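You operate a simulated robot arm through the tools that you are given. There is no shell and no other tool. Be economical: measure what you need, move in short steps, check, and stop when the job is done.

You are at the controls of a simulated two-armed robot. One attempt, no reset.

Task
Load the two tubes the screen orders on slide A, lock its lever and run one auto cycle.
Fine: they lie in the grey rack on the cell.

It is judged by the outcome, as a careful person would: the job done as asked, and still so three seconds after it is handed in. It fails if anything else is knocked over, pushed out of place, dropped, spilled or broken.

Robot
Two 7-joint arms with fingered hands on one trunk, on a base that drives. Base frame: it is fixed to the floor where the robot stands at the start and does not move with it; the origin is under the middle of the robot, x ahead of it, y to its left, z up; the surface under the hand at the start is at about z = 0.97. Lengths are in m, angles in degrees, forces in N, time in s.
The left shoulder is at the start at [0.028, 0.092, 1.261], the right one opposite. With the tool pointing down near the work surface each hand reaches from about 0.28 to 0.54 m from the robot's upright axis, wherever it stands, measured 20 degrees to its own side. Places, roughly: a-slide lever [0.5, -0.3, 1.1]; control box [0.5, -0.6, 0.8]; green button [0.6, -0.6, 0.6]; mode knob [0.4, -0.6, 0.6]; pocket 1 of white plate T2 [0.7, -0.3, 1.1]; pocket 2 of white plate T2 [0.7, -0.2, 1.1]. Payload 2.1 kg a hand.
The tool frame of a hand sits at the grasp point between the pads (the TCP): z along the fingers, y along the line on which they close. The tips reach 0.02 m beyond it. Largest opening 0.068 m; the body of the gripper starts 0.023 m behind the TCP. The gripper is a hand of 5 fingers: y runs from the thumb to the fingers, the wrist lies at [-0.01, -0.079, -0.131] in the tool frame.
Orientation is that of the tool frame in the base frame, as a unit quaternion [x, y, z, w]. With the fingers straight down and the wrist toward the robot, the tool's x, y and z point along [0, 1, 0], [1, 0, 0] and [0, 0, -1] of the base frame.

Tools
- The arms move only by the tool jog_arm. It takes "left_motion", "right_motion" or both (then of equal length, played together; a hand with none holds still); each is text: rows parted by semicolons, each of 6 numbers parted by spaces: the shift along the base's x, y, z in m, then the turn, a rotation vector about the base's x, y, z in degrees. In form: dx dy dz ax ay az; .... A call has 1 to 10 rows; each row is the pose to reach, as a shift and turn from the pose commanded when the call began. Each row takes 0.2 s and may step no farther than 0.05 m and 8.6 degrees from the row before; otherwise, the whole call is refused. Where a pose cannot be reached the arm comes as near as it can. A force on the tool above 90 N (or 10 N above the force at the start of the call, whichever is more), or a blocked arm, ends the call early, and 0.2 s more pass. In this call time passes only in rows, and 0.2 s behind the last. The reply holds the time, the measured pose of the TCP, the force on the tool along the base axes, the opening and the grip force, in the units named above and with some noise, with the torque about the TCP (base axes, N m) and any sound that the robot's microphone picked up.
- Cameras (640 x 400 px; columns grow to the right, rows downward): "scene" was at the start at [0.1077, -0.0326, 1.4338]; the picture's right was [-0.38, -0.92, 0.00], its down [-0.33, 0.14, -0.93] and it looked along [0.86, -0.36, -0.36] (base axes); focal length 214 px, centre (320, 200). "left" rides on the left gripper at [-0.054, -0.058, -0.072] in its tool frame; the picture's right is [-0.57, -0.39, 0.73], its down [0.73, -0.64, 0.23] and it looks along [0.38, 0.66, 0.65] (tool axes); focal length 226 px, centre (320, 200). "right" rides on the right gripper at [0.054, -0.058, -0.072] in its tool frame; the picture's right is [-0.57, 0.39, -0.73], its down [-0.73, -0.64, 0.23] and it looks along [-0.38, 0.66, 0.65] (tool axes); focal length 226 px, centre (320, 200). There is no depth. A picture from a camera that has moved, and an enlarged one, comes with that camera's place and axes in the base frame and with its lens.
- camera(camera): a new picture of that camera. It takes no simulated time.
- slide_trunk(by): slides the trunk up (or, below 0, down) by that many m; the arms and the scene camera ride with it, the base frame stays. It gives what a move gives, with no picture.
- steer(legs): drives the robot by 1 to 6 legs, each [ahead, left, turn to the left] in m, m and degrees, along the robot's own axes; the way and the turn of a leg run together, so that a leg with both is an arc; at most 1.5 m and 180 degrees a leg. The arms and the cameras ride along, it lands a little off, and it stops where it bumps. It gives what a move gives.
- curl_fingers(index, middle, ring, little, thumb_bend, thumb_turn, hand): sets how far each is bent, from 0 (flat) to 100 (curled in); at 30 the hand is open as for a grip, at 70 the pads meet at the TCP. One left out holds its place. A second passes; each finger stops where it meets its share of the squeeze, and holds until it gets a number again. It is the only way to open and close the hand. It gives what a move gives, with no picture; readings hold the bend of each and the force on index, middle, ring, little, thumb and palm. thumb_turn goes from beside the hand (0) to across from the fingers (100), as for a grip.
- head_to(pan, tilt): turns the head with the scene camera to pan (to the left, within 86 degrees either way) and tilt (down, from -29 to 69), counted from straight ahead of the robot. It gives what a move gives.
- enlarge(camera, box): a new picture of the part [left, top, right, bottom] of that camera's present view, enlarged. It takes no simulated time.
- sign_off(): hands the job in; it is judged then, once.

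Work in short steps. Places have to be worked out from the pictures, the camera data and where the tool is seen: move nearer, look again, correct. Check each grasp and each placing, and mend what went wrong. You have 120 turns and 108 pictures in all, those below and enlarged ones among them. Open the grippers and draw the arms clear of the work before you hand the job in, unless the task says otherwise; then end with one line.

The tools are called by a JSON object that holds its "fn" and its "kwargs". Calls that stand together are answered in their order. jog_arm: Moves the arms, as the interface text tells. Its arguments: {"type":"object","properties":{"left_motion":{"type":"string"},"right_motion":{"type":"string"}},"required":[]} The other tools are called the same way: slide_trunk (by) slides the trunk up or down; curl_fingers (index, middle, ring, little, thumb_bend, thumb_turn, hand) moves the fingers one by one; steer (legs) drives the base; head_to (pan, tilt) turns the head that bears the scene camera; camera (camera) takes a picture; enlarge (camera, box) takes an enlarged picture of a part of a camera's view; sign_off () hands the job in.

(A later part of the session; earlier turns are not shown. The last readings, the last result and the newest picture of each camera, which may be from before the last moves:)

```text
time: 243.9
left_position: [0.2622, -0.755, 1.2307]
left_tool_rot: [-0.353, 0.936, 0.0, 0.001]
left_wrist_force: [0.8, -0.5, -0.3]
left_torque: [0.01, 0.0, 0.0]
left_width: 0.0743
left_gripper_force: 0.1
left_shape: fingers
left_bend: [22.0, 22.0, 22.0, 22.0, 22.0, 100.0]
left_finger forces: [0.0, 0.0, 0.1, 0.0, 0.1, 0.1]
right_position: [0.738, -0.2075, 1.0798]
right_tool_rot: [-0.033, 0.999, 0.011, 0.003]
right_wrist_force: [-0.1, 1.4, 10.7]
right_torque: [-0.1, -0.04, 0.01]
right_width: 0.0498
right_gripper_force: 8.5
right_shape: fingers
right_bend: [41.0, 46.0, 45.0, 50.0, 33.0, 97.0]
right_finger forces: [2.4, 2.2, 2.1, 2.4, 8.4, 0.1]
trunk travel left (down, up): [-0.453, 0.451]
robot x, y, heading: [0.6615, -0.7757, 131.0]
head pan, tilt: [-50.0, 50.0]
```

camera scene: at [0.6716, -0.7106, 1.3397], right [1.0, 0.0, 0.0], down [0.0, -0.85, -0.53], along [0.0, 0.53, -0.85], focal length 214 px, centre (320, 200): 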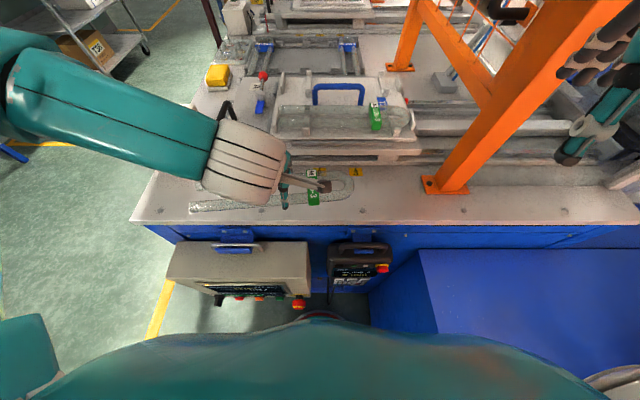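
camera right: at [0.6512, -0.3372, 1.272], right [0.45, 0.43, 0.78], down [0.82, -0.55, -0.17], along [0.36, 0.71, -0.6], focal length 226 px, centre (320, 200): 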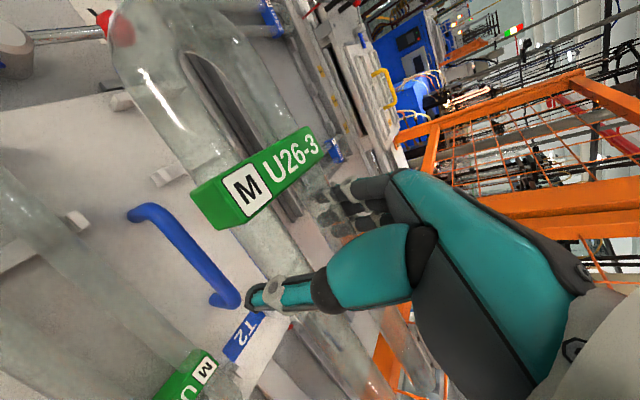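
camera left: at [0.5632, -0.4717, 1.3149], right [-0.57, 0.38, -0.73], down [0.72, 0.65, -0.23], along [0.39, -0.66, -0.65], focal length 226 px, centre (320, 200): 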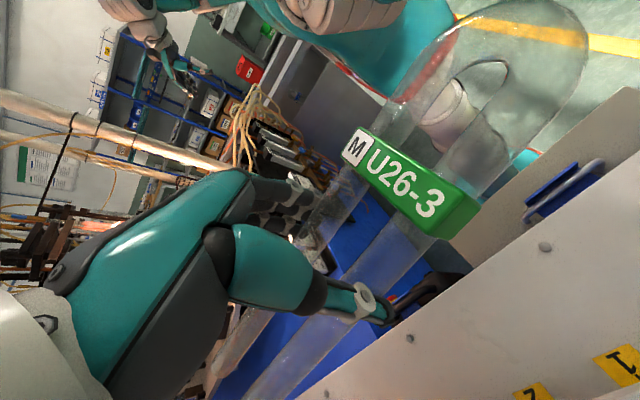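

Seated (11 N down at the same height as pocket 1). I release — fingers wide, thumb just clear — and raise the hand straight up, then retract.

{"fn": "curl_fingers", "kwargs": {"hand": "right", "index": 26, "middle": 28, "ring": 28, "little": 28, "thumb_bend": 26}}

{"fn": "jog_arm", "kwargs": {"right_motion": "0 0 0.015 0 0 0; 0 0 0.04 0 0 0; 0 0 0.075 0 0 0; 0 0 0.105 0 0 0; -0.015 -0.03 0.12 0 0 0; -0.03 -0.065 0.14 0 0 0; -0.045 -0.1 0.155 0 0 0; -0.06 -0.135 0.17 0 0 0; -0.075 -0.17 0.18 0 0 0; -0.09 -0.2 0.19 0 0 0"}}

{"fn": "camera", "kwargs": {"camera": "scene"}}

```text
time: 244.9
left_position: [0.262, -0.7531, 1.2297]
left_tool_rot: [-0.353, 0.936, 0.0, 0.001]
left_wrist_force: [-0.2, 0.6, -0.1]
left_torque: [-0.01, 0.0, 0.02]
left_width: 0.0743
left_gripper_force: 0.0
left_shape: fingers
left_bend: [22.0, 22.0, 22.0, 22.0, 22.0, 100.0]
left_finger forces: [0.0, 0.0, 0.0, 0.0, 0.1, 0.1]
right_position: [0.7381, -0.2062, 1.0778]
right_tool_rot: [-0.035, 0.999, 0.007, 0.003]
right_wrist_force: [-0.2, -0.3, 0.2]
right_torque: [-0.02, -0.02, -0.02]
right_width: 0.0685
right_gripper_force: 0.0
right_shape: fingers
right_bend: [26.0, 28.0, 28.0, 28.0, 26.0, 96.0]
right_finger forces: [0.0, 0.0, 0.0, 0.1, 0.0, 0.1]
trunk travel left (down, up): [-0.453, 0.451]
robot x, y, heading: [0.6647, -0.7754, 130.7]
head pan, tilt: [-50.0, 50.0]
```

```text
time: 247.1
left_position: [0.2617, -0.7547, 1.2311]
left_tool_rot: [-0.351, 0.936, 0.0, 0.002]
left_wrist_force: [0.1, 0.8, 0.0]
left_torque: [-0.03, 0.01, -0.02]
left_width: 0.0744
left_gripper_force: 0.1
left_shape: fingers
left_bend: [22.0, 22.0, 22.0, 22.0, 22.0, 100.0]
left_finger forces: [0.0, 0.0, 0.1, 0.0, 0.1, 0.0]
right_position: [0.6467, -0.408, 1.2707]
right_tool_rot: [-0.032, 0.999, 0.009, 0.003]
right_wrist_force: [0.2, 0.3, -0.9]
right_torque: [0.02, 0.03, 0.0]
right_width: 0.0682
right_gripper_force: 0.0
right_shape: fingers
right_bend: [26.0, 28.0, 28.0, 28.0, 26.0, 95.0]
right_finger forces: [0.0, 0.0, 0.0, 0.0, 0.1, 0.0]
trunk travel left (down, up): [-0.453, 0.451]
robot x, y, heading: [0.663, -0.7765, 130.6]
head pan, tilt: [-50.0, 50.0]
```

```text
7 pictures are left
camera scene: at [0.6599, -0.6807, 1.3444], right [0.99, -0.16, 0.0], down [-0.12, -0.75, -0.64], along [0.11, 0.64, -0.76], focal length 214 px, centre (320, 200)
```

scene: 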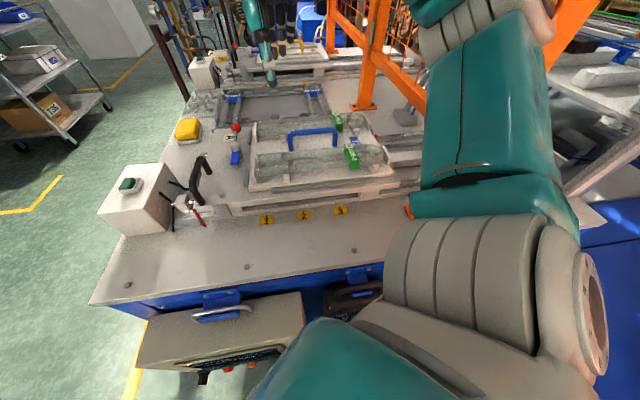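

Both tubes look properly seated. Next the lever: ball at ≈(0.542, −0.212, 1.075), pivot (0.544, −0.270); its blue tongue must swing over plate T2, i.e. ball from +y to −x. I drive back to the front for that.

{"fn": "steer", "kwargs": {"legs": [[0.146, 0.874, 0], [0, 0, -130.6], [0, 1.07, 0], [0.175, 0, 0]]}}

{"fn": "head_to", "kwargs": {"pan": -10, "tilt": 50}}

{"fn": "enlarge", "kwargs": {"camera": "scene", "box": [250, 90, 410, 190]}}

```text
time: 263.6
left_position: [0.3505, 0.1325, 1.2311]
left_tool_rot: [0.708, 0.707, -0.002, 0.0]
left_wrist_force: [-0.4, -0.3, 0.3]
left_torque: [0.0, -0.01, -0.02]
left_width: 0.0744
left_gripper_force: 0.0
left_shape: fingers
left_bend: [22.0, 22.0, 22.0, 22.0, 22.0, 100.0]
left_finger forces: [0.1, 0.0, 0.1, 0.0, 0.0, 0.0]
right_position: [0.3563, -0.3871, 1.2691]
right_tool_rot: [0.897, 0.443, 0.0, 0.009]
right_wrist_force: [-0.2, -0.1, -0.1]
right_torque: [-0.02, -0.01, 0.05]
right_width: 0.0685
right_gripper_force: 0.1
right_shape: fingers
right_bend: [26.0, 28.0, 28.0, 28.0, 26.0, 95.0]
right_finger forces: [0.1, 0.0, 0.0, 0.0, 0.0, 0.1]
trunk travel left (down, up): [-0.453, 0.451]
robot x, y, heading: [0.0655, -0.1577, -0.5]
head pan, tilt: [-50.0, 50.0]
```

```text
time: 264.6
left_position: [0.3507, 0.1337, 1.2292]
left_tool_rot: [0.708, 0.706, -0.001, 0.001]
left_wrist_force: [0.6, 0.3, -0.5]
left_torque: [-0.03, -0.01, -0.02]
left_width: 0.0742
left_gripper_force: 0.0
left_shape: fingers
left_bend: [22.0, 22.0, 22.0, 22.0, 22.0, 100.0]
left_finger forces: [0.0, 0.1, 0.0, 0.0, 0.0, 0.1]
right_position: [0.3553, -0.3871, 1.2693]
right_tool_rot: [0.896, 0.443, 0.001, 0.008]
right_wrist_force: [-0.2, -0.7, 0.3]
right_torque: [-0.02, 0.02, 0.01]
right_width: 0.0685
right_gripper_force: 0.1
right_shape: fingers
right_bend: [26.0, 28.0, 28.0, 28.0, 26.0, 95.0]
right_finger forces: [0.1, 0.1, 0.1, 0.0, 0.0, 0.0]
trunk travel left (down, up): [-0.453, 0.451]
robot x, y, heading: [0.0715, -0.1533, -0.1]
head pan, tilt: [-10.0, 50.0]
```

```text
4.00 times, centred on (330, 140) of scene
camera zoom: at [0.1693, -0.1645, 1.3429], right [-0.18, -0.98, 0.0], down [-0.75, 0.14, -0.64], along [0.63, -0.12, -0.77], focal length 858 px, centre (280, 440)
```

zoom: 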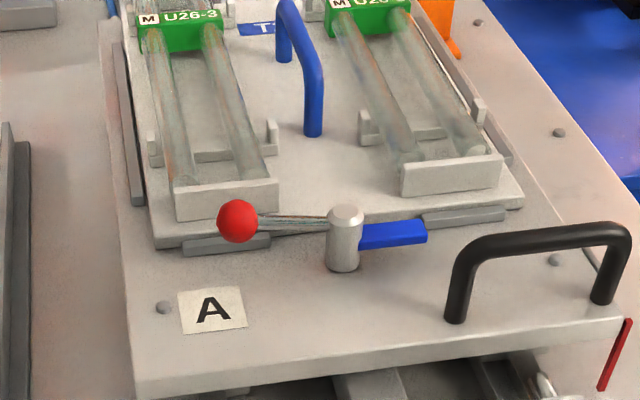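

Both tubes sit mirrored and true in their pockets. I bring the right hand to just in front of the lever, fingers to drop behind the red ball (between ball and plate).

{"fn": "curl_fingers", "kwargs": {"hand": "right", "index": 24, "middle": 24, "ring": 24, "little": 24, "thumb_bend": 15}}

{"fn": "jog_arm", "kwargs": {"right_motion": "0.02 0.02 0 0 0 4.7; 0.04 0.045 -0.01 0 0 9.4; 0.06 0.07 -0.02 0 0 14; 0.08 0.095 -0.03 0 0 18.7; 0.1 0.12 -0.045 0 0 23.4; 0.12 0.145 -0.06 0 0 28; 0.14 0.17 -0.08 0 0 32.7; 0.163 0.187 -0.1 0 0 37.4; 0.165 0.187 -0.13 0 0 37.4; 0.165 0.187 -0.155 0 0 37.4"}}

{"fn": "enlarge", "kwargs": {"camera": "scene", "box": [250, 90, 410, 190]}}

```text
time: 265.6
left_position: [0.3491, 0.1342, 1.2295]
left_tool_rot: [0.707, 0.707, -0.002, 0.0]
left_wrist_force: [0.4, 0.1, 0.1]
left_torque: [0.0, -0.02, -0.03]
left_width: 0.074
left_gripper_force: 0.1
left_shape: fingers
left_bend: [22.0, 22.0, 22.0, 22.0, 22.0, 100.0]
left_finger forces: [0.1, 0.0, 0.0, 0.1, 0.0, 0.0]
right_position: [0.3558, -0.386, 1.2695]
right_tool_rot: [0.896, 0.444, 0.001, 0.009]
right_wrist_force: [0.3, -0.2, 0.5]
right_torque: [-0.01, -0.01, 0.04]
right_width: 0.0761
right_gripper_force: 0.0
right_shape: fingers
right_bend: [24.0, 24.0, 24.0, 24.0, 15.0, 95.0]
right_finger forces: [0.0, 0.0, 0.0, 0.0, 0.0, 0.1]
trunk travel left (down, up): [-0.453, 0.451]
robot x, y, heading: [0.0677, -0.1565, -0.5]
head pan, tilt: [-10.0, 50.0]
```

```text
time: 267.8
left_position: [0.3483, 0.1327, 1.231]
left_tool_rot: [0.707, 0.707, 0.0, 0.0]
left_wrist_force: [0.7, 0.0, 0.1]
left_torque: [-0.01, -0.02, 0.02]
left_width: 0.0739
left_gripper_force: 0.1
left_shape: fingers
left_bend: [22.0, 22.0, 22.0, 22.0, 22.0, 100.0]
left_finger forces: [0.0, 0.0, 0.1, 0.1, 0.0, 0.0]
right_position: [0.5199, -0.1985, 1.1134]
right_tool_rot: [0.707, 0.707, 0.003, 0.008]
right_wrist_force: [0.3, 0.0, 0.6]
right_torque: [0.03, -0.04, 0.02]
right_width: 0.076
right_gripper_force: 0.0
right_shape: fingers
right_bend: [24.0, 24.0, 24.0, 24.0, 15.0, 95.0]
right_finger forces: [0.1, 0.1, 0.0, 0.1, 0.0, 0.1]
trunk travel left (down, up): [-0.453, 0.451]
robot x, y, heading: [0.066, -0.1497, -0.4]
head pan, tilt: [-10.0, 50.0]
```

```text
4.00 times, centred on (330, 140) of scene
camera zoom: at [0.1694, -0.1645, 1.3428], right [-0.18, -0.98, 0.0], down [-0.75, 0.14, -0.64], along [0.63, -0.12, -0.77], focal length 858 px, centre (280, 440)
```

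zoom: 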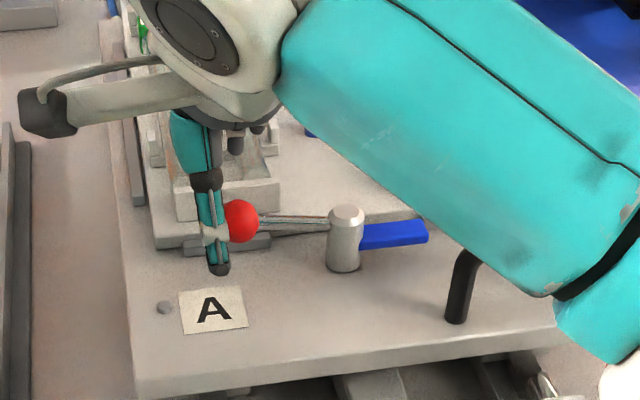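

The thumb is in front of the ball and the fingers behind it. I lower 3 cm and check force.

{"fn": "jog_arm", "kwargs": {"right_motion": "-0.001 0 -0.01 0 0 0; -0.001 0 -0.02 0 0 0; -0.001 0 -0.03 0 0 0"}}

```text
time: 268.6
left_position: [0.3492, 0.1329, 1.2299]
left_tool_rot: [0.707, 0.707, -0.002, 0.001]
left_wrist_force: [-1.0, -0.2, -0.6]
left_torque: [-0.02, 0.0, 0.01]
left_width: 0.0739
left_gripper_force: 0.0
left_shape: fingers
left_bend: [22.0, 22.0, 22.0, 22.0, 22.0, 100.0]
left_finger forces: [0.0, 0.0, 0.1, 0.0, 0.0, 0.0]
right_position: [0.5214, -0.1986, 1.0847]
right_tool_rot: [0.707, 0.707, 0.004, 0.007]
right_wrist_force: [-0.4, 0.1, 0.1]
right_torque: [-0.01, 0.0, 0.0]
right_width: 0.0765
right_gripper_force: 0.0
right_shape: fingers
right_bend: [24.0, 24.0, 24.0, 24.0, 15.0, 95.0]
right_finger forces: [0.1, 0.1, 0.0, 0.0, 0.0, 0.0]
trunk travel left (down, up): [-0.453, 0.451]
robot x, y, heading: [0.0662, -0.1549, -0.2]
head pan, tilt: [-10.0, 50.0]
```

No contact. I now pull the ball along its arc about the pivot, turning the hand with it, to about 75°.

{"fn": "jog_arm", "kwargs": {"right_motion": "-0.0146 -0.0045 0 0 0 7.5; -0.0226 -0.0096 0 0 0 15; -0.0299 -0.0157 0 0 0 22.5; -0.0363 -0.0228 0 0 0 30; -0.0418 -0.0306 0 0 0 37.5; -0.0462 -0.039 0 0 0 45; -0.0494 -0.048 0 0 0 52.5; -0.0516 -0.0574 0 0 0 60; -0.0523 -0.0669 0 0 0 67.5; -0.052 -0.0764 0 0 0 75"}}

```text
time: 270.8
left_position: [0.3484, 0.134, 1.2298]
left_tool_rot: [0.707, 0.707, 0.0, 0.0]
left_wrist_force: [-0.7, 0.8, -0.8]
left_torque: [0.02, 0.01, 0.0]
left_width: 0.0738
left_gripper_force: 0.1
left_shape: fingers
left_bend: [22.0, 22.0, 22.0, 22.0, 22.0, 100.0]
left_finger forces: [0.0, 0.0, 0.1, 0.0, 0.0, 0.0]
right_position: [0.4673, -0.276, 1.0826]
right_tool_rot: [0.13, 0.991, 0.008, 0.003]
right_wrist_force: [-0.9, 0.2, 0.1]
right_torque: [0.01, -0.01, 0.0]
right_width: 0.076
right_gripper_force: 0.3
right_shape: fingers
right_bend: [24.0, 24.0, 23.0, 24.0, 15.0, 95.0]
right_finger forces: [0.0, 0.2, 0.4, 0.0, 0.0, 0.0]
trunk travel left (down, up): [-0.453, 0.451]
robot x, y, heading: [0.0681, -0.1512, -0.2]
head pan, tilt: [-10.0, 50.0]
```

The lever follows with a light touch. I continue through 90° and slightly beyond, feeling for the stop.

{"fn": "jog_arm", "kwargs": {"right_motion": "0.0016 -0.0081 0 0 0 7.5; 0.0046 -0.0185 0 0 0 15; 0.0062 -0.0218 0 0 0 18"}}

{"fn": "enlarge", "kwargs": {"camera": "scene", "box": [250, 90, 410, 190]}}

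```text
time: 271.6
left_position: [0.3489, 0.1332, 1.2304]
left_tool_rot: [0.707, 0.707, -0.001, 0.001]
left_wrist_force: [0.3, 0.5, -0.2]
left_torque: [-0.04, 0.02, 0.0]
left_width: 0.074
left_gripper_force: 0.0
left_shape: fingers
left_bend: [22.0, 22.0, 22.0, 22.0, 22.0, 100.0]
left_finger forces: [0.0, 0.0, 0.0, 0.0, 0.0, 0.0]
right_position: [0.4744, -0.298, 1.0841]
right_tool_rot: [-0.028, 1.0, 0.008, 0.003]
right_wrist_force: [0.2, 0.3, 0.4]
right_torque: [-0.03, 0.01, -0.04]
right_width: 0.0764
right_gripper_force: 0.1
right_shape: fingers
right_bend: [24.0, 24.0, 24.0, 24.0, 15.0, 95.0]
right_finger forces: [0.0, 0.0, 0.0, 0.1, 0.1, 0.0]
trunk travel left (down, up): [-0.453, 0.451]
robot x, y, heading: [0.068, -0.1524, -0.3]
head pan, tilt: [-10.0, 50.0]
```

```text
4.00 times, centred on (330, 140) of scene
camera zoom: at [0.1694, -0.1644, 1.3428], right [-0.18, -0.98, 0.0], down [-0.75, 0.14, -0.64], along [0.63, -0.12, -0.77], focal length 858 px, centre (280, 440)
```

zoom: 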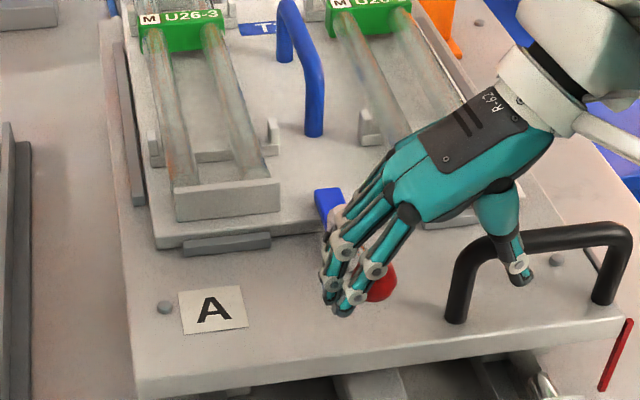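

The ball is now at −x and the blue tongue points onto the plate (≈90°). I push a few degrees more to feel whether there is a stop.

{"fn": "jog_arm", "kwargs": {"right_motion": "0.0015 -0.004 0 0 0 3; 0.003 -0.008 0 0 0 6"}}

```text
time: 272.2
left_position: [0.349, 0.1333, 1.2296]
left_tool_rot: [0.708, 0.706, 0.0, 0.001]
left_wrist_force: [0.3, -0.6, 0.8]
left_torque: [0.0, 0.03, 0.01]
left_width: 0.0741
left_gripper_force: 0.0
left_shape: fingers
left_bend: [22.0, 22.0, 22.0, 22.0, 22.0, 100.0]
left_finger forces: [0.0, 0.0, 0.0, 0.1, 0.0, 0.0]
right_position: [0.477, -0.3059, 1.0833]
right_tool_rot: [-0.078, 0.997, 0.008, 0.002]
right_wrist_force: [-1.4, 2.9, 1.2]
right_torque: [0.01, -0.03, -0.08]
right_width: 0.0736
right_gripper_force: 1.6
right_shape: fingers
right_bend: [24.0, 24.0, 23.0, 24.0, 19.0, 92.0]
right_finger forces: [0.0, 0.2, 0.7, 0.0, 2.6, 0.1]
trunk travel left (down, up): [-0.453, 0.451]
robot x, y, heading: [0.0684, -0.1532, -0.4]
head pan, tilt: [-10.0, 50.0]
```

The thumb just touches the black handle, and the ball presses lightly on the ring finger; the lever is at about 90° with the tongue on the plate. I back off 5 mm and raise the hand clear.

{"fn": "jog_arm", "kwargs": {"right_motion": "-0.002 0.006 0 0 0 0; -0.002 0.006 0.02 0 0 0; -0.002 0.006 0.05 0 0 0; -0.01 0.006 0.09 0 0 0; -0.03 0 0.12 0 0 0; -0.06 0 0.15 0 0 0; -0.09 0 0.17 0 0 0"}}

{"fn": "enlarge", "kwargs": {"camera": "scene", "box": [250, 90, 410, 190]}}

```text
time: 273.8
left_position: [0.3484, 0.1338, 1.2304]
left_tool_rot: [0.707, 0.707, -0.001, 0.001]
left_wrist_force: [-0.3, 0.3, -0.2]
left_torque: [0.01, 0.0, 0.03]
left_width: 0.0742
left_gripper_force: 0.0
left_shape: fingers
left_bend: [22.0, 22.0, 22.0, 22.0, 22.0, 100.0]
left_finger forces: [0.1, 0.0, 0.0, 0.1, 0.0, 0.0]
right_position: [0.3873, -0.3053, 1.2506]
right_tool_rot: [-0.078, 0.997, 0.009, 0.001]
right_wrist_force: [-0.3, 0.2, 0.5]
right_torque: [0.0, 0.01, 0.0]
right_width: 0.0761
right_gripper_force: 0.0
right_shape: fingers
right_bend: [24.0, 24.0, 24.0, 24.0, 15.0, 94.0]
right_finger forces: [0.0, 0.0, 0.0, 0.0, 0.1, 0.0]
trunk travel left (down, up): [-0.453, 0.451]
robot x, y, heading: [0.0705, -0.1524, -0.2]
head pan, tilt: [-10.0, 50.0]
```

```text
4.00 times, centred on (330, 140) of scene
camera zoom: at [0.1692, -0.1645, 1.3429], right [-0.18, -0.98, 0.0], down [-0.75, 0.14, -0.64], along [0.63, -0.12, -0.77], focal length 858 px, centre (280, 440)
```

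zoom: 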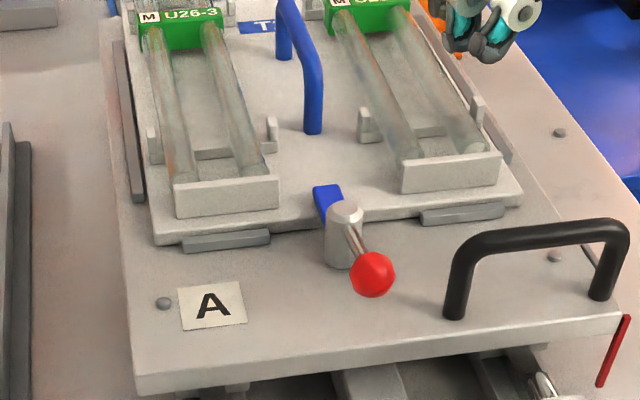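

The lever is locked: tongue over the plate, ball pointing out. Knob ≈(0.372, −0.62, 0.633), START ≈(0.558, −0.611, 0.633). I drive to the flank at about (0.36, −1.08) facing the box and then lower the trunk.

{"fn": "steer", "kwargs": {"legs": [[-0.18, 0, 0], [0, -1.1, 0], [0, 0, 90.3], [0, -0.47, 0], [0.17, 0, 0]]}}

{"fn": "slide_trunk", "kwargs": {"by": -0.4}}

```text
time: 288.0
left_position: [0.0612, -0.8353, 1.2294]
left_tool_rot: [-0.001, 1.0, -0.001, 0.002]
left_wrist_force: [0.3, -1.0, -0.3]
left_torque: [-0.01, 0.01, 0.02]
left_width: 0.0741
left_gripper_force: 0.1
left_shape: fingers
left_bend: [22.0, 22.0, 22.0, 22.0, 22.0, 100.0]
left_finger forces: [0.0, 0.0, 0.0, 0.1, 0.0, 0.0]
right_position: [0.4991, -0.7949, 1.2513]
right_tool_rot: [0.761, -0.649, -0.006, 0.004]
right_wrist_force: [0.2, -0.3, 0.3]
right_torque: [-0.04, 0.0, 0.01]
right_width: 0.0762
right_gripper_force: 0.0
right_shape: fingers
right_bend: [24.0, 24.0, 24.0, 24.0, 15.0, 95.0]
right_finger forces: [0.0, 0.1, 0.1, 0.1, 0.0, 0.0]
trunk travel left (down, up): [-0.453, 0.451]
robot x, y, heading: [0.3483, -1.1189, 89.6]
head pan, tilt: [-10.0, 50.0]
```

```text
time: 291.8
left_position: [0.0598, -0.8348, 0.8297]
left_tool_rot: [-0.001, 1.0, 0.0, 0.001]
left_wrist_force: [-0.2, 0.8, 0.9]
left_torque: [0.0, 0.0, -0.01]
left_width: 0.0741
left_gripper_force: 0.0
left_shape: fingers
left_bend: [22.0, 22.0, 22.0, 22.0, 22.0, 100.0]
left_finger forces: [0.0, 0.0, 0.1, 0.0, 0.0, 0.1]
right_position: [0.4989, -0.7954, 0.8513]
right_tool_rot: [0.761, -0.649, -0.008, 0.004]
right_wrist_force: [0.3, -0.1, 0.1]
right_torque: [0.01, 0.02, 0.0]
right_width: 0.0764
right_gripper_force: 0.0
right_shape: fingers
right_bend: [24.0, 24.0, 24.0, 24.0, 15.0, 94.0]
right_finger forces: [0.1, 0.0, 0.0, 0.0, 0.0, 0.0]
trunk travel left (down, up): [-0.053, 0.851]
robot x, y, heading: [0.3495, -1.1139, 89.7]
head pan, tilt: [-10.0, 50.0]
```

The right tool already has its closing axis along −x, so I only need a small yaw fix and a 90° pitch to point the fingers at the panel.

{"fn": "jog_arm", "kwargs": {"right_motion": "-0.02 -0.01 -0.02 0 0 -8.5"}}

{"fn": "jog_arm", "kwargs": {"right_motion": "-0.008 0 -0.01 8.5 0 0; -0.016 0 -0.02 17 0 0; -0.024 0 -0.035 25.5 0 0; -0.032 0 -0.05 34 0 0; -0.04 0 -0.065 42.5 0 0; -0.05 0.005 -0.085 51 0 0; -0.06 0.01 -0.105 59.5 0 0; -0.07 0.015 -0.125 68 0 0; -0.08 0.02 -0.14 76.5 0 0; -0.09 0.02 -0.16 85 0 0"}}

```text
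time: 292.2
left_position: [0.0608, -0.836, 0.8298]
left_tool_rot: [-0.001, 1.0, 0.0, 0.001]
left_wrist_force: [0.0, -0.4, -0.4]
left_torque: [0.0, 0.01, -0.01]
left_width: 0.074
left_gripper_force: 0.1
left_shape: fingers
left_bend: [22.0, 22.0, 22.0, 22.0, 22.0, 100.0]
left_finger forces: [0.1, 0.1, 0.0, 0.0, 0.0, 0.0]
right_position: [0.4779, -0.8051, 0.8301]
right_tool_rot: [0.711, -0.703, -0.007, 0.004]
right_wrist_force: [0.3, -0.7, 0.6]
right_torque: [0.0, 0.01, 0.02]
right_width: 0.0763
right_gripper_force: 0.2
right_shape: fingers
right_bend: [24.0, 24.0, 24.0, 24.0, 15.0, 94.0]
right_finger forces: [0.0, 0.0, 0.0, 0.0, 0.1, 0.0]
trunk travel left (down, up): [-0.053, 0.851]
robot x, y, heading: [0.3519, -1.1184, 89.6]
head pan, tilt: [-10.0, 50.0]
```

```text
time: 294.4
left_position: [0.0606, -0.8348, 0.8299]
left_tool_rot: [-0.002, 1.0, 0.001, 0.001]
left_wrist_force: [-0.7, 0.7, 0.1]
left_torque: [-0.02, 0.02, 0.03]
left_width: 0.074
left_gripper_force: 0.1
left_shape: fingers
left_bend: [22.0, 22.0, 22.0, 22.0, 22.0, 100.0]
left_finger forces: [0.0, 0.1, 0.1, 0.0, 0.0, 0.0]
right_position: [0.3861, -0.7769, 0.6644]
right_tool_rot: [0.526, -0.513, -0.481, -0.478]
right_wrist_force: [-0.1, 0.4, -0.2]
right_torque: [-0.03, 0.0, -0.01]
right_width: 0.0764
right_gripper_force: 0.0
right_shape: fingers
right_bend: [24.0, 24.0, 24.0, 24.0, 15.0, 95.0]
right_finger forces: [0.0, 0.1, 0.0, 0.0, 0.0, 0.0]
right hand out of reach, approached as far as the arm can: row 5, 6, 7, 8, 9, 10
trunk travel left (down, up): [-0.053, 0.851]
robot x, y, heading: [0.3502, -1.1154, 89.8]
head pan, tilt: [-10.0, 50.0]
```

The fingers now point at the panel. I pre-close them to a ~4 cm gap (to stay off the red button), move in front of the knob and take a look.

{"fn": "curl_fingers", "kwargs": {"hand": "right", "index": 50, "middle": 50, "ring": 50, "little": 50, "thumb_bend": 50}}

{"fn": "jog_arm", "kwargs": {"right_motion": "-0.004 0.02 -0.01 2 0 0; -0.008 0.04 -0.02 4 0 0; -0.012 0.06 -0.031 5 0 0; -0.014 0.077 -0.031 5 0 0"}}

{"fn": "head_to", "kwargs": {"pan": 0, "tilt": 38}}

{"fn": "enlarge", "kwargs": {"camera": "scene", "box": [200, 100, 480, 275]}}

```text
time: 295.4
left_position: [0.061, -0.8349, 0.8297]
left_tool_rot: [0.0, 1.0, 0.0, 0.001]
left_wrist_force: [0.3, -0.1, 0.1]
left_torque: [0.0, 0.03, -0.01]
left_width: 0.0746
left_gripper_force: 0.0
left_shape: fingers
left_bend: [22.0, 22.0, 22.0, 22.0, 22.0, 100.0]
left_finger forces: [0.1, 0.0, 0.0, 0.1, 0.0, 0.1]
right_position: [0.3866, -0.7768, 0.6651]
right_tool_rot: [0.526, -0.513, -0.482, -0.477]
right_wrist_force: [0.6, 0.1, 0.0]
right_torque: [-0.04, 0.03, -0.02]
right_width: 0.0297
right_gripper_force: 0.0
right_shape: fingers
right_bend: [50.0, 50.0, 50.0, 50.0, 50.0, 95.0]
right_finger forces: [0.1, 0.0, 0.0, 0.0, 0.1, 0.0]
trunk travel left (down, up): [-0.053, 0.851]
robot x, y, heading: [0.3463, -1.1152, 89.7]
head pan, tilt: [-10.0, 50.0]
```

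```text
time: 296.4
left_position: [0.0609, -0.8359, 0.8303]
left_tool_rot: [-0.001, 1.0, 0.0, 0.0]
left_wrist_force: [0.1, 0.3, -1.3]
left_torque: [-0.01, 0.0, 0.0]
left_width: 0.0742
left_gripper_force: 0.1
left_shape: fingers
left_bend: [22.0, 22.0, 22.0, 22.0, 22.0, 100.0]
left_finger forces: [0.0, 0.1, 0.0, 0.1, 0.1, 0.0]
right_position: [0.3724, -0.7011, 0.6347]
right_tool_rot: [0.505, -0.492, -0.503, -0.5]
right_wrist_force: [-0.3, 0.5, -0.1]
right_torque: [0.0, -0.01, 0.03]
right_width: 0.0297
right_gripper_force: 0.0
right_shape: fingers
right_bend: [50.0, 50.0, 50.0, 50.0, 50.0, 95.0]
right_finger forces: [0.1, 0.0, 0.1, 0.0, 0.0, 0.0]
trunk travel left (down, up): [-0.053, 0.851]
robot x, y, heading: [0.3472, -1.1168, 89.8]
head pan, tilt: [-10.0, 50.0]
```

```text
time: 297.1
left_position: [0.0608, -0.8355, 0.8301]
left_tool_rot: [-0.001, 1.0, 0.0, 0.001]
left_wrist_force: [-0.2, 0.7, -0.3]
left_torque: [0.01, 0.03, 0.0]
left_width: 0.074
left_gripper_force: 0.1
left_shape: fingers
left_bend: [22.0, 22.0, 22.0, 22.0, 22.0, 100.0]
left_finger forces: [0.1, 0.0, 0.1, 0.1, 0.1, 0.0]
right_position: [0.3721, -0.6994, 0.6334]
right_tool_rot: [0.506, -0.492, -0.502, -0.5]
right_wrist_force: [-0.6, 0.5, -0.5]
right_torque: [-0.03, 0.0, -0.03]
right_width: 0.0294
right_gripper_force: 0.2
right_shape: fingers
right_bend: [50.0, 50.0, 50.0, 50.0, 50.0, 95.0]
right_finger forces: [0.0, 0.0, 0.0, 0.0, 0.0, 0.0]
trunk travel left (down, up): [-0.053, 0.851]
robot x, y, heading: [0.3459, -1.1164, 89.5]
head pan, tilt: [0.0, 38.0]
```

```text
2.29 times, centred on (340, 188) of scene
camera zoom: at [0.3508, -0.9278, 0.9541], right [1.0, -0.01, 0.0], down [0.0, -0.62, -0.79], along [0.0, 0.79, -0.62], focal length 490 px, centre (274, 229)
```

zoom: 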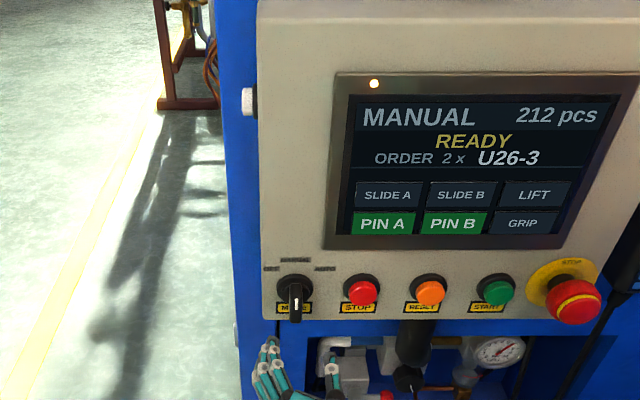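

The hand is centred below‑front of the knob axis (0.373, z 0.632). I move forward so the fingertips straddle the knob's bar, then close.

{"fn": "jog_arm", "kwargs": {"right_motion": "0.001 0.02 -0.001 0 0 0; 0.001 0.04 -0.001 0 0 0; 0.001 0.055 -0.001 0 0 0; 0.001 0.066 -0.001 0 0 0"}}

{"fn": "curl_fingers", "kwargs": {"hand": "right", "index": 75, "middle": 75, "ring": 75, "little": 75, "thumb_bend": 75}}

```text
time: 298.1
left_position: [0.0613, -0.8381, 0.8294]
left_tool_rot: [0.0, 1.0, 0.001, 0.0]
left_wrist_force: [-0.3, -0.9, 0.1]
left_torque: [0.0, -0.03, 0.05]
left_width: 0.074
left_gripper_force: 0.1
left_shape: fingers
left_bend: [22.0, 22.0, 22.0, 22.0, 22.0, 100.0]
left_finger forces: [0.0, 0.0, 0.1, 0.0, 0.0, 0.0]
right_position: [0.3717, -0.6367, 0.632]
right_tool_rot: [0.506, -0.491, -0.504, -0.498]
right_wrist_force: [-3.9, -34.5, -2.4]
right_torque: [-0.08, 0.01, -0.47]
right_width: 0.0305
right_gripper_force: 17.2
right_shape: fingers
right_bend: [50.0, 48.0, 50.0, 50.0, 49.0, 94.0]
right_finger forces: [0.5, 8.3, 0.0, 0.0, 26.3, 0.0]
trunk travel left (down, up): [-0.053, 0.851]
robot x, y, heading: [0.3502, -1.113, 89.6]
head pan, tilt: [0.0, 38.0]
```

```text
time: 299.1
left_position: [0.0596, -0.8381, 0.8297]
left_tool_rot: [-0.002, 1.0, 0.001, 0.002]
left_wrist_force: [0.1, 0.2, -0.3]
left_torque: [0.0, -0.01, -0.01]
left_width: 0.0741
left_gripper_force: 0.0
left_shape: fingers
left_bend: [22.0, 22.0, 22.0, 22.0, 22.0, 100.0]
left_finger forces: [0.0, 0.0, 0.0, 0.0, 0.1, 0.0]
right_position: [0.372, -0.6366, 0.6325]
right_tool_rot: [0.505, -0.49, -0.505, -0.5]
right_wrist_force: [-27.0, -43.4, -5.0]
right_torque: [-0.18, -0.26, -0.54]
right_width: 0.0193
right_gripper_force: 33.8
right_shape: fingers
right_bend: [72.0, 51.0, 56.0, 74.0, 48.0, 93.0]
right_finger forces: [7.3, 10.1, 9.6, 2.8, 37.9, 0.1]
trunk travel left (down, up): [-0.053, 0.851]
robot x, y, heading: [0.3447, -1.1152, 89.5]
head pan, tilt: [0.0, 38.0]
```

The thumb tip is pressing on the panel side of the knob. I back off 5 mm and re-close for a balanced grip.

{"fn": "jog_arm", "kwargs": {"right_motion": "0 -0.006 0 0 0 0"}}

{"fn": "curl_fingers", "kwargs": {"hand": "right", "middle": 66, "ring": 66, "thumb_bend": 75}}

```text
time: 299.5
left_position: [0.0598, -0.8342, 0.8295]
left_tool_rot: [-0.001, 1.0, -0.001, 0.002]
left_wrist_force: [-0.9, 0.0, 0.6]
left_torque: [-0.01, 0.02, -0.03]
left_width: 0.0742
left_gripper_force: 0.1
left_shape: fingers
left_bend: [22.0, 22.0, 22.0, 22.0, 22.0, 100.0]
left_finger forces: [0.1, 0.0, 0.0, 0.0, 0.1, 0.1]
right_position: [0.3738, -0.6391, 0.6311]
right_tool_rot: [0.505, -0.492, -0.502, -0.502]
right_wrist_force: [-22.5, -1.3, 0.3]
right_torque: [-0.01, -0.22, 0.5]
right_width: 0.0092
right_gripper_force: 14.4
right_shape: fingers
right_bend: [72.0, 50.0, 55.0, 74.0, 62.0, 94.0]
right_finger forces: [8.9, 9.4, 7.7, 3.0, 0.0, 0.0]
trunk travel left (down, up): [-0.053, 0.851]
robot x, y, heading: [0.351, -1.1137, 89.7]
head pan, tilt: [0.0, 38.0]
```

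```text
time: 300.5
left_position: [0.061, -0.8368, 0.8308]
left_tool_rot: [-0.001, 1.0, 0.0, 0.001]
left_wrist_force: [0.6, 0.4, -0.9]
left_torque: [0.03, 0.0, -0.03]
left_width: 0.0742
left_gripper_force: 0.1
left_shape: fingers
left_bend: [22.0, 22.0, 22.0, 22.0, 22.0, 100.0]
left_finger forces: [0.0, 0.0, 0.1, 0.0, 0.0, 0.0]
right_position: [0.3743, -0.6406, 0.6314]
right_tool_rot: [0.505, -0.491, -0.503, -0.501]
right_wrist_force: [-11.8, 0.0, 2.9]
right_torque: [0.03, -0.14, 0.32]
right_width: 0.0016
right_gripper_force: 14.7
right_shape: fingers
right_bend: [72.0, 53.0, 59.0, 74.0, 72.0, 94.0]
right_finger forces: [8.9, 10.7, 3.6, 3.4, 2.8, 0.0]
trunk travel left (down, up): [-0.053, 0.851]
robot x, y, heading: [0.3504, -1.1138, 89.7]
head pan, tilt: [0.0, 38.0]
```

The bar is held between the middle/ring fingers and thumb. I turn the hand 50° clockwise (about +y) around the knob axis.

{"fn": "jog_arm", "kwargs": {"right_motion": "0 0 0 0 8 0; 0 0 0 0 16 0; 0 0 0 0 24 0; 0 0 0 0 32 0; 0 0 0 0 40 0; 0 0 0 0 48 0"}}

```text
time: 301.9
left_position: [0.0594, -0.8365, 0.8287]
left_tool_rot: [-0.002, 1.0, 0.0, 0.001]
left_wrist_force: [-0.2, 0.6, 0.1]
left_torque: [-0.03, 0.03, 0.0]
left_width: 0.074
left_gripper_force: 0.0
left_shape: fingers
left_bend: [22.0, 22.0, 22.0, 22.0, 22.0, 100.0]
left_finger forces: [0.0, 0.0, 0.1, 0.0, 0.0, 0.0]
right_position: [0.3719, -0.642, 0.6326]
right_tool_rot: [-0.257, 0.652, 0.666, 0.257]
right_wrist_force: [-26.1, -14.4, -0.7]
right_torque: [0.29, -0.46, 0.67]
right_width: 0.0025
right_gripper_force: 18.8
right_shape: fingers
right_bend: [72.0, 49.0, 57.0, 75.0, 74.0, 94.0]
right_finger forces: [9.5, 21.6, 4.6, 0.1, 1.2, 0.0]
trunk travel left (down, up): [-0.053, 0.851]
robot x, y, heading: [0.3508, -1.1155, 89.8]
head pan, tilt: [0.0, 38.0]
```

I open the fingers, back away and look at the knob and screen.

{"fn": "curl_fingers", "kwargs": {"hand": "right", "index": 50, "middle": 45, "ring": 48, "little": 50, "thumb_bend": 50}}

{"fn": "jog_arm", "kwargs": {"right_motion": "0 -0.03 0 0 0 0; 0 -0.06 -0.02 0 0 0; 0 -0.09 -0.04 0 0 0"}}

{"fn": "enlarge", "kwargs": {"camera": "scene", "box": [240, 110, 480, 260]}}

```text
time: 302.9
left_position: [0.0613, -0.8378, 0.8299]
left_tool_rot: [-0.001, 1.0, 0.001, 0.0]
left_wrist_force: [0.2, 0.8, 0.3]
left_torque: [0.0, -0.02, 0.01]
left_width: 0.074
left_gripper_force: 0.0
left_shape: fingers
left_bend: [22.0, 22.0, 22.0, 22.0, 22.0, 100.0]
left_finger forces: [0.1, 0.0, 0.0, 0.0, 0.1, 0.0]
right_position: [0.3745, -0.6415, 0.6326]
right_tool_rot: [-0.257, 0.652, 0.665, 0.257]
right_wrist_force: [-4.1, -20.4, -7.8]
right_torque: [0.09, -0.17, 0.49]
right_width: 0.0268
right_gripper_force: 11.6
right_shape: fingers
right_bend: [52.0, 45.0, 48.0, 50.0, 50.0, 94.0]
right_finger forces: [22.5, 0.6, 0.0, 0.1, 0.0, 0.0]
trunk travel left (down, up): [-0.053, 0.851]
robot x, y, heading: [0.3521, -1.1156, 89.6]
head pan, tilt: [0.0, 38.0]
```

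```text
time: 303.7
left_position: [0.0608, -0.836, 0.8295]
left_tool_rot: [-0.002, 1.0, -0.001, 0.001]
left_wrist_force: [-0.9, -1.0, -0.6]
left_torque: [0.0, 0.04, 0.02]
left_width: 0.074
left_gripper_force: 0.0
left_shape: fingers
left_bend: [22.0, 22.0, 22.0, 22.0, 22.0, 100.0]
left_finger forces: [0.0, 0.1, 0.1, 0.0, 0.1, 0.0]
right_position: [0.375, -0.7317, 0.5926]
right_tool_rot: [-0.257, 0.652, 0.665, 0.258]
right_wrist_force: [0.0, 0.1, -0.6]
right_torque: [-0.02, -0.01, -0.01]
right_width: 0.0292
right_gripper_force: 0.0
right_shape: fingers
right_bend: [50.0, 45.0, 48.0, 50.0, 50.0, 94.0]
right_finger forces: [0.1, 0.1, 0.0, 0.1, 0.0, 0.1]
trunk travel left (down, up): [-0.053, 0.851]
robot x, y, heading: [0.3477, -1.1168, 89.7]
head pan, tilt: [0.0, 38.0]
```

```text
2.67 times, centred on (360, 185) of scene
camera zoom: at [0.3507, -0.9276, 0.9542], right [1.0, -0.01, 0.0], down [0.0, -0.62, -0.79], along [0.0, 0.79, -0.62], focal length 572 px, centre (213, 240)
```

zoom: 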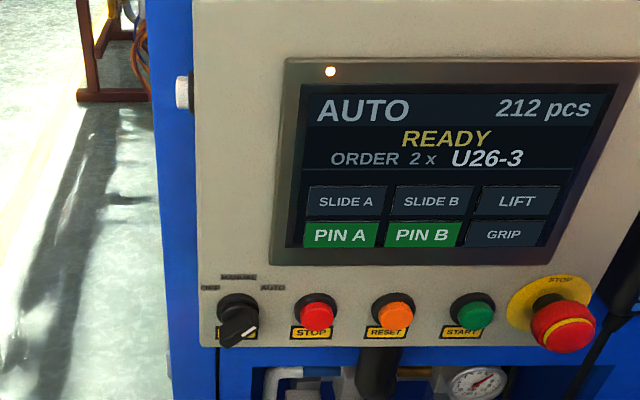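

The screen shows AUTO. Now START at ≈(0.558, −0.611, 0.635): I close the fingers into a tip, roll back to vertical and move in front of the button, shifting the base 6 cm for reach.

{"fn": "steer", "kwargs": {"legs": [[0.0, -0.06, 0]]}}

{"fn": "curl_fingers", "kwargs": {"hand": "right", "index": 70, "middle": 66, "ring": 66, "little": 70, "thumb_bend": 70}}

{"fn": "jog_arm", "kwargs": {"right_motion": "0.02 0 0.007 0 -8 0; 0.04 0 0.014 0 -16 0; 0.06 0 0.021 0 -24 0; 0.08 0 0.028 0 -32 0; 0.1 0 0.035 0 -40 0; 0.118 0.01 0.041 0 -48 0"}}

```text
time: 304.7
left_position: [0.1202, -0.8358, 0.8304]
left_tool_rot: [-0.002, 1.0, 0.001, 0.001]
left_wrist_force: [0.1, -0.5, 0.3]
left_torque: [-0.01, -0.02, -0.01]
left_width: 0.074
left_gripper_force: 0.0
left_shape: fingers
left_bend: [22.0, 22.0, 22.0, 22.0, 22.0, 100.0]
left_finger forces: [0.0, 0.1, 0.0, 0.0, 0.1, 0.0]
right_position: [0.4347, -0.732, 0.5944]
right_tool_rot: [-0.258, 0.653, 0.665, 0.256]
right_wrist_force: [-0.1, -0.3, -0.7]
right_torque: [-0.04, 0.02, 0.03]
right_width: 0.0294
right_gripper_force: 0.1
right_shape: fingers
right_bend: [50.0, 45.0, 48.0, 50.0, 50.0, 94.0]
right_finger forces: [0.0, 0.1, 0.1, 0.0, 0.1, 0.0]
trunk travel left (down, up): [-0.053, 0.851]
robot x, y, heading: [0.4084, -1.1162, 89.6]
head pan, tilt: [0.0, 38.0]
```

```text
time: 305.7
left_position: [0.1212, -0.8362, 0.8301]
left_tool_rot: [-0.001, 1.0, -0.001, 0.0]
left_wrist_force: [-0.5, -0.2, 0.1]
left_torque: [0.0, 0.03, 0.01]
left_width: 0.074
left_gripper_force: 0.0
left_shape: fingers
left_bend: [22.0, 22.0, 22.0, 22.0, 22.0, 100.0]
left_finger forces: [0.1, 0.0, 0.0, 0.0, 0.0, 0.0]
right_position: [0.4346, -0.7333, 0.5939]
right_tool_rot: [-0.258, 0.653, 0.665, 0.256]
right_wrist_force: [-0.1, 0.6, -0.6]
right_torque: [-0.03, 0.0, 0.0]
right_width: 0.0
right_gripper_force: 0.1
right_shape: fingers
right_bend: [70.0, 66.0, 66.0, 70.0, 70.0, 94.0]
right_finger forces: [0.0, 0.0, 0.1, 0.0, 0.0, 0.0]
trunk travel left (down, up): [-0.053, 0.851]
robot x, y, heading: [0.4064, -1.1168, 89.7]
head pan, tilt: [0.0, 38.0]
```

```text
time: 307.1
left_position: [0.1221, -0.835, 0.8294]
left_tool_rot: [-0.002, 1.0, 0.0, 0.001]
left_wrist_force: [0.1, -0.8, 0.2]
left_torque: [0.0, 0.02, 0.02]
left_width: 0.0742
left_gripper_force: 0.0
left_shape: fingers
left_bend: [22.0, 22.0, 22.0, 22.0, 22.0, 100.0]
left_finger forces: [0.1, 0.1, 0.0, 0.0, 0.1, 0.2]
right_position: [0.5521, -0.7231, 0.6357]
right_tool_rot: [0.506, -0.492, -0.502, -0.5]
right_wrist_force: [-0.1, -0.4, -0.4]
right_torque: [0.01, 0.04, -0.02]
right_width: 0.0
right_gripper_force: 0.1
right_shape: fingers
right_bend: [70.0, 66.0, 66.0, 70.0, 70.0, 94.0]
right_finger forces: [0.1, 0.0, 0.0, 0.0, 0.1, 0.1]
trunk travel left (down, up): [-0.053, 0.851]
robot x, y, heading: [0.4132, -1.1139, 89.6]
head pan, tilt: [0.0, 38.0]
```

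In front of START. I advance, then press in small steps watching force and sound.

{"fn": "jog_arm", "kwargs": {"right_motion": "0.004 0.03 -0.001 0 0 0; 0.005 0.06 -0.001 0 0 0; 0.005 0.078 -0.001 0 0 0; 0.005 0.086 -0.001 0 0 0; 0.005 0.09 -0.001 0 0 0"}}

```text
time: 308.3
left_position: [0.1204, -0.8399, 0.8299]
left_tool_rot: [-0.001, 1.0, 0.002, 0.002]
left_wrist_force: [-0.5, 0.2, -0.1]
left_torque: [0.03, -0.01, 0.0]
left_width: 0.074
left_gripper_force: 0.0
left_shape: fingers
left_bend: [22.0, 22.0, 22.0, 22.0, 22.0, 100.0]
left_finger forces: [0.0, 0.0, 0.0, 0.0, 0.0, 0.0]
right_position: [0.5535, -0.6379, 0.6336]
right_tool_rot: [0.508, -0.489, -0.505, -0.498]
right_wrist_force: [-21.5, -71.5, -6.8]
right_torque: [0.11, -0.08, 0.66]
right_width: 0.0001
right_gripper_force: 35.6
right_shape: fingers
right_bend: [75.0, 75.0, 64.0, 70.0, 70.0, 94.0]
right_finger forces: [39.2, 16.3, 12.2, 0.0, 3.9, 0.0]
trunk travel left (down, up): [-0.053, 0.851]
robot x, y, heading: [0.4122, -1.1188, 89.8]
head pan, tilt: [0.0, 38.0]
heard: click
```

A click was heard. I release pressure and pull the hand back.

{"fn": "jog_arm", "kwargs": {"right_motion": "0 -0.015 0 0 0 0; 0 -0.04 0 0 0 0; 0 -0.07 0 0 0 0; 0 -0.1 0 0 0 0; 0 -0.12 0 0 0 0"}}

{"fn": "curl_fingers", "kwargs": {"hand": "right", "index": 30, "middle": 30, "ring": 30, "little": 30, "thumb_bend": 30}}

{"fn": "jog_arm", "kwargs": {"right_motion": "0 -0.01 0.01 -8 0 0; -0.01 -0.02 0.03 -16 0 0; -0.02 -0.02 0.05 -24 0 0; -0.03 -0.02 0.07 -32 0 0; -0.04 -0.02 0.09 -40 0 0; -0.05 -0.02 0.11 -48 0 0; -0.05 -0.02 0.13 -56 0 0; -0.05 -0.02 0.15 -64 0 0; -0.05 -0.02 0.17 -72 0 0; -0.05 -0.02 0.18 -80 0 0"}}

```text
time: 309.5
left_position: [0.1206, -0.8362, 0.83]
left_tool_rot: [-0.001, 1.0, 0.0, 0.0]
left_wrist_force: [0.3, -0.2, 0.2]
left_torque: [0.01, 0.0, 0.02]
left_width: 0.0744
left_gripper_force: 0.1
left_shape: fingers
left_bend: [22.0, 22.0, 22.0, 22.0, 22.0, 100.0]
left_finger forces: [0.0, 0.0, 0.1, 0.0, 0.0, 0.1]
right_position: [0.5581, -0.7521, 0.6338]
right_tool_rot: [0.505, -0.492, -0.502, -0.501]
right_wrist_force: [-0.2, -0.6, -0.5]
right_torque: [0.0, 0.01, 0.01]
right_width: 0.0
right_gripper_force: 0.1
right_shape: fingers
right_bend: [70.0, 66.0, 66.0, 70.0, 70.0, 94.0]
right_finger forces: [0.1, 0.0, 0.0, 0.0, 0.0, 0.1]
trunk travel left (down, up): [-0.053, 0.851]
robot x, y, heading: [0.4105, -1.1183, 89.7]
head pan, tilt: [0.0, 38.0]
```

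```text
time: 310.5
left_position: [0.1219, -0.8357, 0.8298]
left_tool_rot: [-0.001, 1.0, 0.0, 0.001]
left_wrist_force: [-0.8, -0.8, 0.5]
left_torque: [0.01, 0.03, 0.0]
left_width: 0.0741
left_gripper_force: 0.2
left_shape: fingers
left_bend: [22.0, 22.0, 22.0, 22.0, 22.0, 100.0]
left_finger forces: [0.0, 0.0, 0.0, 0.0, 0.1, 0.1]
right_position: [0.5589, -0.7517, 0.6344]
right_tool_rot: [0.504, -0.492, -0.503, -0.5]
right_wrist_force: [-0.4, -0.3, -0.1]
right_torque: [-0.05, 0.02, 0.01]
right_width: 0.0624
right_gripper_force: 0.1
right_shape: fingers
right_bend: [30.0, 30.0, 30.0, 30.0, 30.0, 94.0]
right_finger forces: [0.0, 0.0, 0.0, 0.0, 0.0, 0.0]
trunk travel left (down, up): [-0.053, 0.851]
robot x, y, heading: [0.4083, -1.1163, 89.6]
head pan, tilt: [0.0, 38.0]
```

```text
time: 312.7
left_position: [0.1212, -0.8359, 0.8296]
left_tool_rot: [-0.002, 1.0, 0.0, 0.001]
left_wrist_force: [-0.8, -0.3, -0.2]
left_torque: [-0.05, -0.03, 0.01]
left_width: 0.0742
left_gripper_force: 0.0
left_shape: fingers
left_bend: [22.0, 22.0, 22.0, 22.0, 22.0, 100.0]
left_finger forces: [0.1, 0.0, 0.0, 0.0, 0.1, 0.0]
right_position: [0.5073, -0.7726, 0.8132]
right_tool_rot: [0.709, -0.7, -0.068, -0.057]
right_wrist_force: [-0.5, 0.2, -0.6]
right_torque: [-0.02, -0.01, 0.03]
right_width: 0.0625
right_gripper_force: 0.0
right_shape: fingers
right_bend: [30.0, 30.0, 30.0, 30.0, 30.0, 95.0]
right_finger forces: [0.0, 0.0, 0.1, 0.1, 0.1, 0.1]
right hand out of reach, approached as far as the arm can: row 3, 4, 5
trunk travel left (down, up): [-0.053, 0.851]
robot x, y, heading: [0.4098, -1.1198, 89.9]
head pan, tilt: [0.0, 38.0]
```

Hand clear. I back off, raise the trunk and let time pass while the cycle runs, then take the last picture of screen and slide together.

{"fn": "steer", "kwargs": {"legs": [[-0.17, 0.05, 0]]}}

{"fn": "slide_trunk", "kwargs": {"by": 0.4}}

{"fn": "steer", "kwargs": {"legs": [[-0.4, 0, 0], [0.4, 0, 0], [-0.4, 0, 0], [0.4, 0, 0]]}}

{"fn": "head_to", "kwargs": {"pan": -10, "tilt": 45}}

{"fn": "steer", "kwargs": {"legs": [[-0.4, 0, 0], [0.4, 0, 0], [-0.4, 0, 0], [0.4, 0, 0]]}}

```text
time: 314.2
left_position: [0.0697, -1.0071, 0.8294]
left_tool_rot: [-0.002, 1.0, 0.0, 0.001]
left_wrist_force: [0.1, -0.4, 0.1]
left_torque: [-0.02, -0.02, -0.04]
left_width: 0.0744
left_gripper_force: 0.1
left_shape: fingers
left_bend: [22.0, 22.0, 22.0, 22.0, 22.0, 100.0]
left_finger forces: [0.0, 0.0, 0.0, 0.0, 0.1, 0.0]
right_position: [0.4552, -0.9442, 0.8112]
right_tool_rot: [0.709, -0.7, -0.069, -0.058]
right_wrist_force: [-0.1, -1.1, -0.2]
right_torque: [0.0, 0.01, -0.02]
right_width: 0.0621
right_gripper_force: 0.0
right_shape: fingers
right_bend: [30.0, 30.0, 30.0, 30.0, 30.0, 95.0]
right_finger forces: [0.0, 0.0, 0.0, 0.0, 0.0, 0.1]
trunk travel left (down, up): [-0.053, 0.851]
robot x, y, heading: [0.3575, -1.2896, 89.6]
head pan, tilt: [0.0, 38.0]
```

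```text
time: 318.0
left_position: [0.0698, -1.0068, 1.2298]
left_tool_rot: [-0.002, 1.0, 0.0, 0.001]
left_wrist_force: [-0.7, -0.8, 0.3]
left_torque: [0.0, -0.02, 0.0]
left_width: 0.0744
left_gripper_force: 0.0
left_shape: fingers
left_bend: [22.0, 22.0, 22.0, 22.0, 22.0, 100.0]
left_finger forces: [0.0, 0.1, 0.1, 0.1, 0.0, 0.1]
right_position: [0.4555, -0.9442, 1.2097]
right_tool_rot: [0.709, -0.699, -0.068, -0.059]
right_wrist_force: [-0.1, -0.5, -0.2]
right_torque: [-0.02, -0.01, -0.02]
right_width: 0.0622
right_gripper_force: 0.0
right_shape: fingers
right_bend: [30.0, 30.0, 30.0, 30.0, 30.0, 95.0]
right_finger forces: [0.0, 0.0, 0.0, 0.0, 0.0, 0.0]
trunk travel left (down, up): [-0.453, 0.451]
robot x, y, heading: [0.3576, -1.289, 89.7]
head pan, tilt: [0.0, 38.0]
```

```text
time: 320.1
left_position: [0.0438, -1.2565, 1.2291]
left_tool_rot: [0.061, 0.998, 0.0, 0.002]
left_wrist_force: [0.0, -0.4, 0.2]
left_torque: [-0.01, -0.03, -0.02]
left_width: 0.0743
left_gripper_force: 0.1
left_shape: fingers
left_bend: [22.0, 22.0, 22.0, 22.0, 22.0, 100.0]
left_finger forces: [0.0, 0.1, 0.0, 0.0, 0.0, 0.0]
right_position: [0.4343, -1.2419, 1.2113]
right_tool_rot: [-0.664, 0.742, 0.064, 0.063]
right_wrist_force: [-0.4, -0.1, -0.7]
right_torque: [-0.02, -0.01, 0.01]
right_width: 0.0627
right_gripper_force: 0.0
right_shape: fingers
right_bend: [30.0, 30.0, 30.0, 30.0, 30.0, 95.0]
right_finger forces: [0.0, 0.1, 0.0, 0.0, 0.0, 0.0]
trunk travel left (down, up): [-0.453, 0.451]
robot x, y, heading: [0.296, -1.5657, 83.0]
head pan, tilt: [0.0, 38.0]
stopped in leg 1: the robot was blocked; the commanded pose is now the measured one
```

```text
time: 320.9
left_position: [0.0452, -1.2557, 1.2293]
left_tool_rot: [0.06, 0.998, -0.001, 0.001]
left_wrist_force: [-0.8, 0.1, 1.2]
left_torque: [0.0, 0.05, 0.02]
left_width: 0.0741
left_gripper_force: 0.1
left_shape: fingers
left_bend: [22.0, 22.0, 22.0, 22.0, 22.0, 100.0]
left_finger forces: [0.0, 0.0, 0.0, 0.0, 0.0, 0.1]
right_position: [0.4358, -1.2398, 1.2118]
right_tool_rot: [-0.664, 0.742, 0.066, 0.062]
right_wrist_force: [0.0, -0.6, -0.7]
right_torque: [0.02, -0.01, 0.0]
right_width: 0.0623
right_gripper_force: 0.1
right_shape: fingers
right_bend: [30.0, 30.0, 30.0, 30.0, 30.0, 95.0]
right_finger forces: [0.0, 0.0, 0.0, 0.1, 0.1, 0.0]
trunk travel left (down, up): [-0.453, 0.451]
robot x, y, heading: [0.2959, -1.5659, 82.9]
head pan, tilt: [-10.0, 45.0]
```

```text
time: 321.8
left_position: [0.0299, -1.2733, 1.23]
left_tool_rot: [0.041, 0.999, 0.0, 0.001]
left_wrist_force: [0.4, 0.3, 0.6]
left_torque: [0.0, 0.0, -0.01]
left_width: 0.0743
left_gripper_force: 0.1
left_shape: fingers
left_bend: [22.0, 22.0, 22.0, 22.0, 22.0, 100.0]
left_finger forces: [0.0, 0.0, 0.0, 0.0, 0.1, 0.1]
right_position: [0.4207, -1.2438, 1.2109]
right_tool_rot: [-0.677, 0.731, 0.066, 0.061]
right_wrist_force: [0.3, -0.4, -1.2]
right_torque: [-0.01, 0.02, 0.01]
right_width: 0.0624
right_gripper_force: 0.1
right_shape: fingers
right_bend: [30.0, 30.0, 30.0, 30.0, 30.0, 95.0]
right_finger forces: [0.0, 0.0, 0.1, 0.0, 0.0, 0.0]
trunk travel left (down, up): [-0.453, 0.451]
robot x, y, heading: [0.2936, -1.5791, 84.8]
head pan, tilt: [-10.0, 45.0]
stopped in leg 1: the robot was blocked; the commanded pose is now the measured one
```

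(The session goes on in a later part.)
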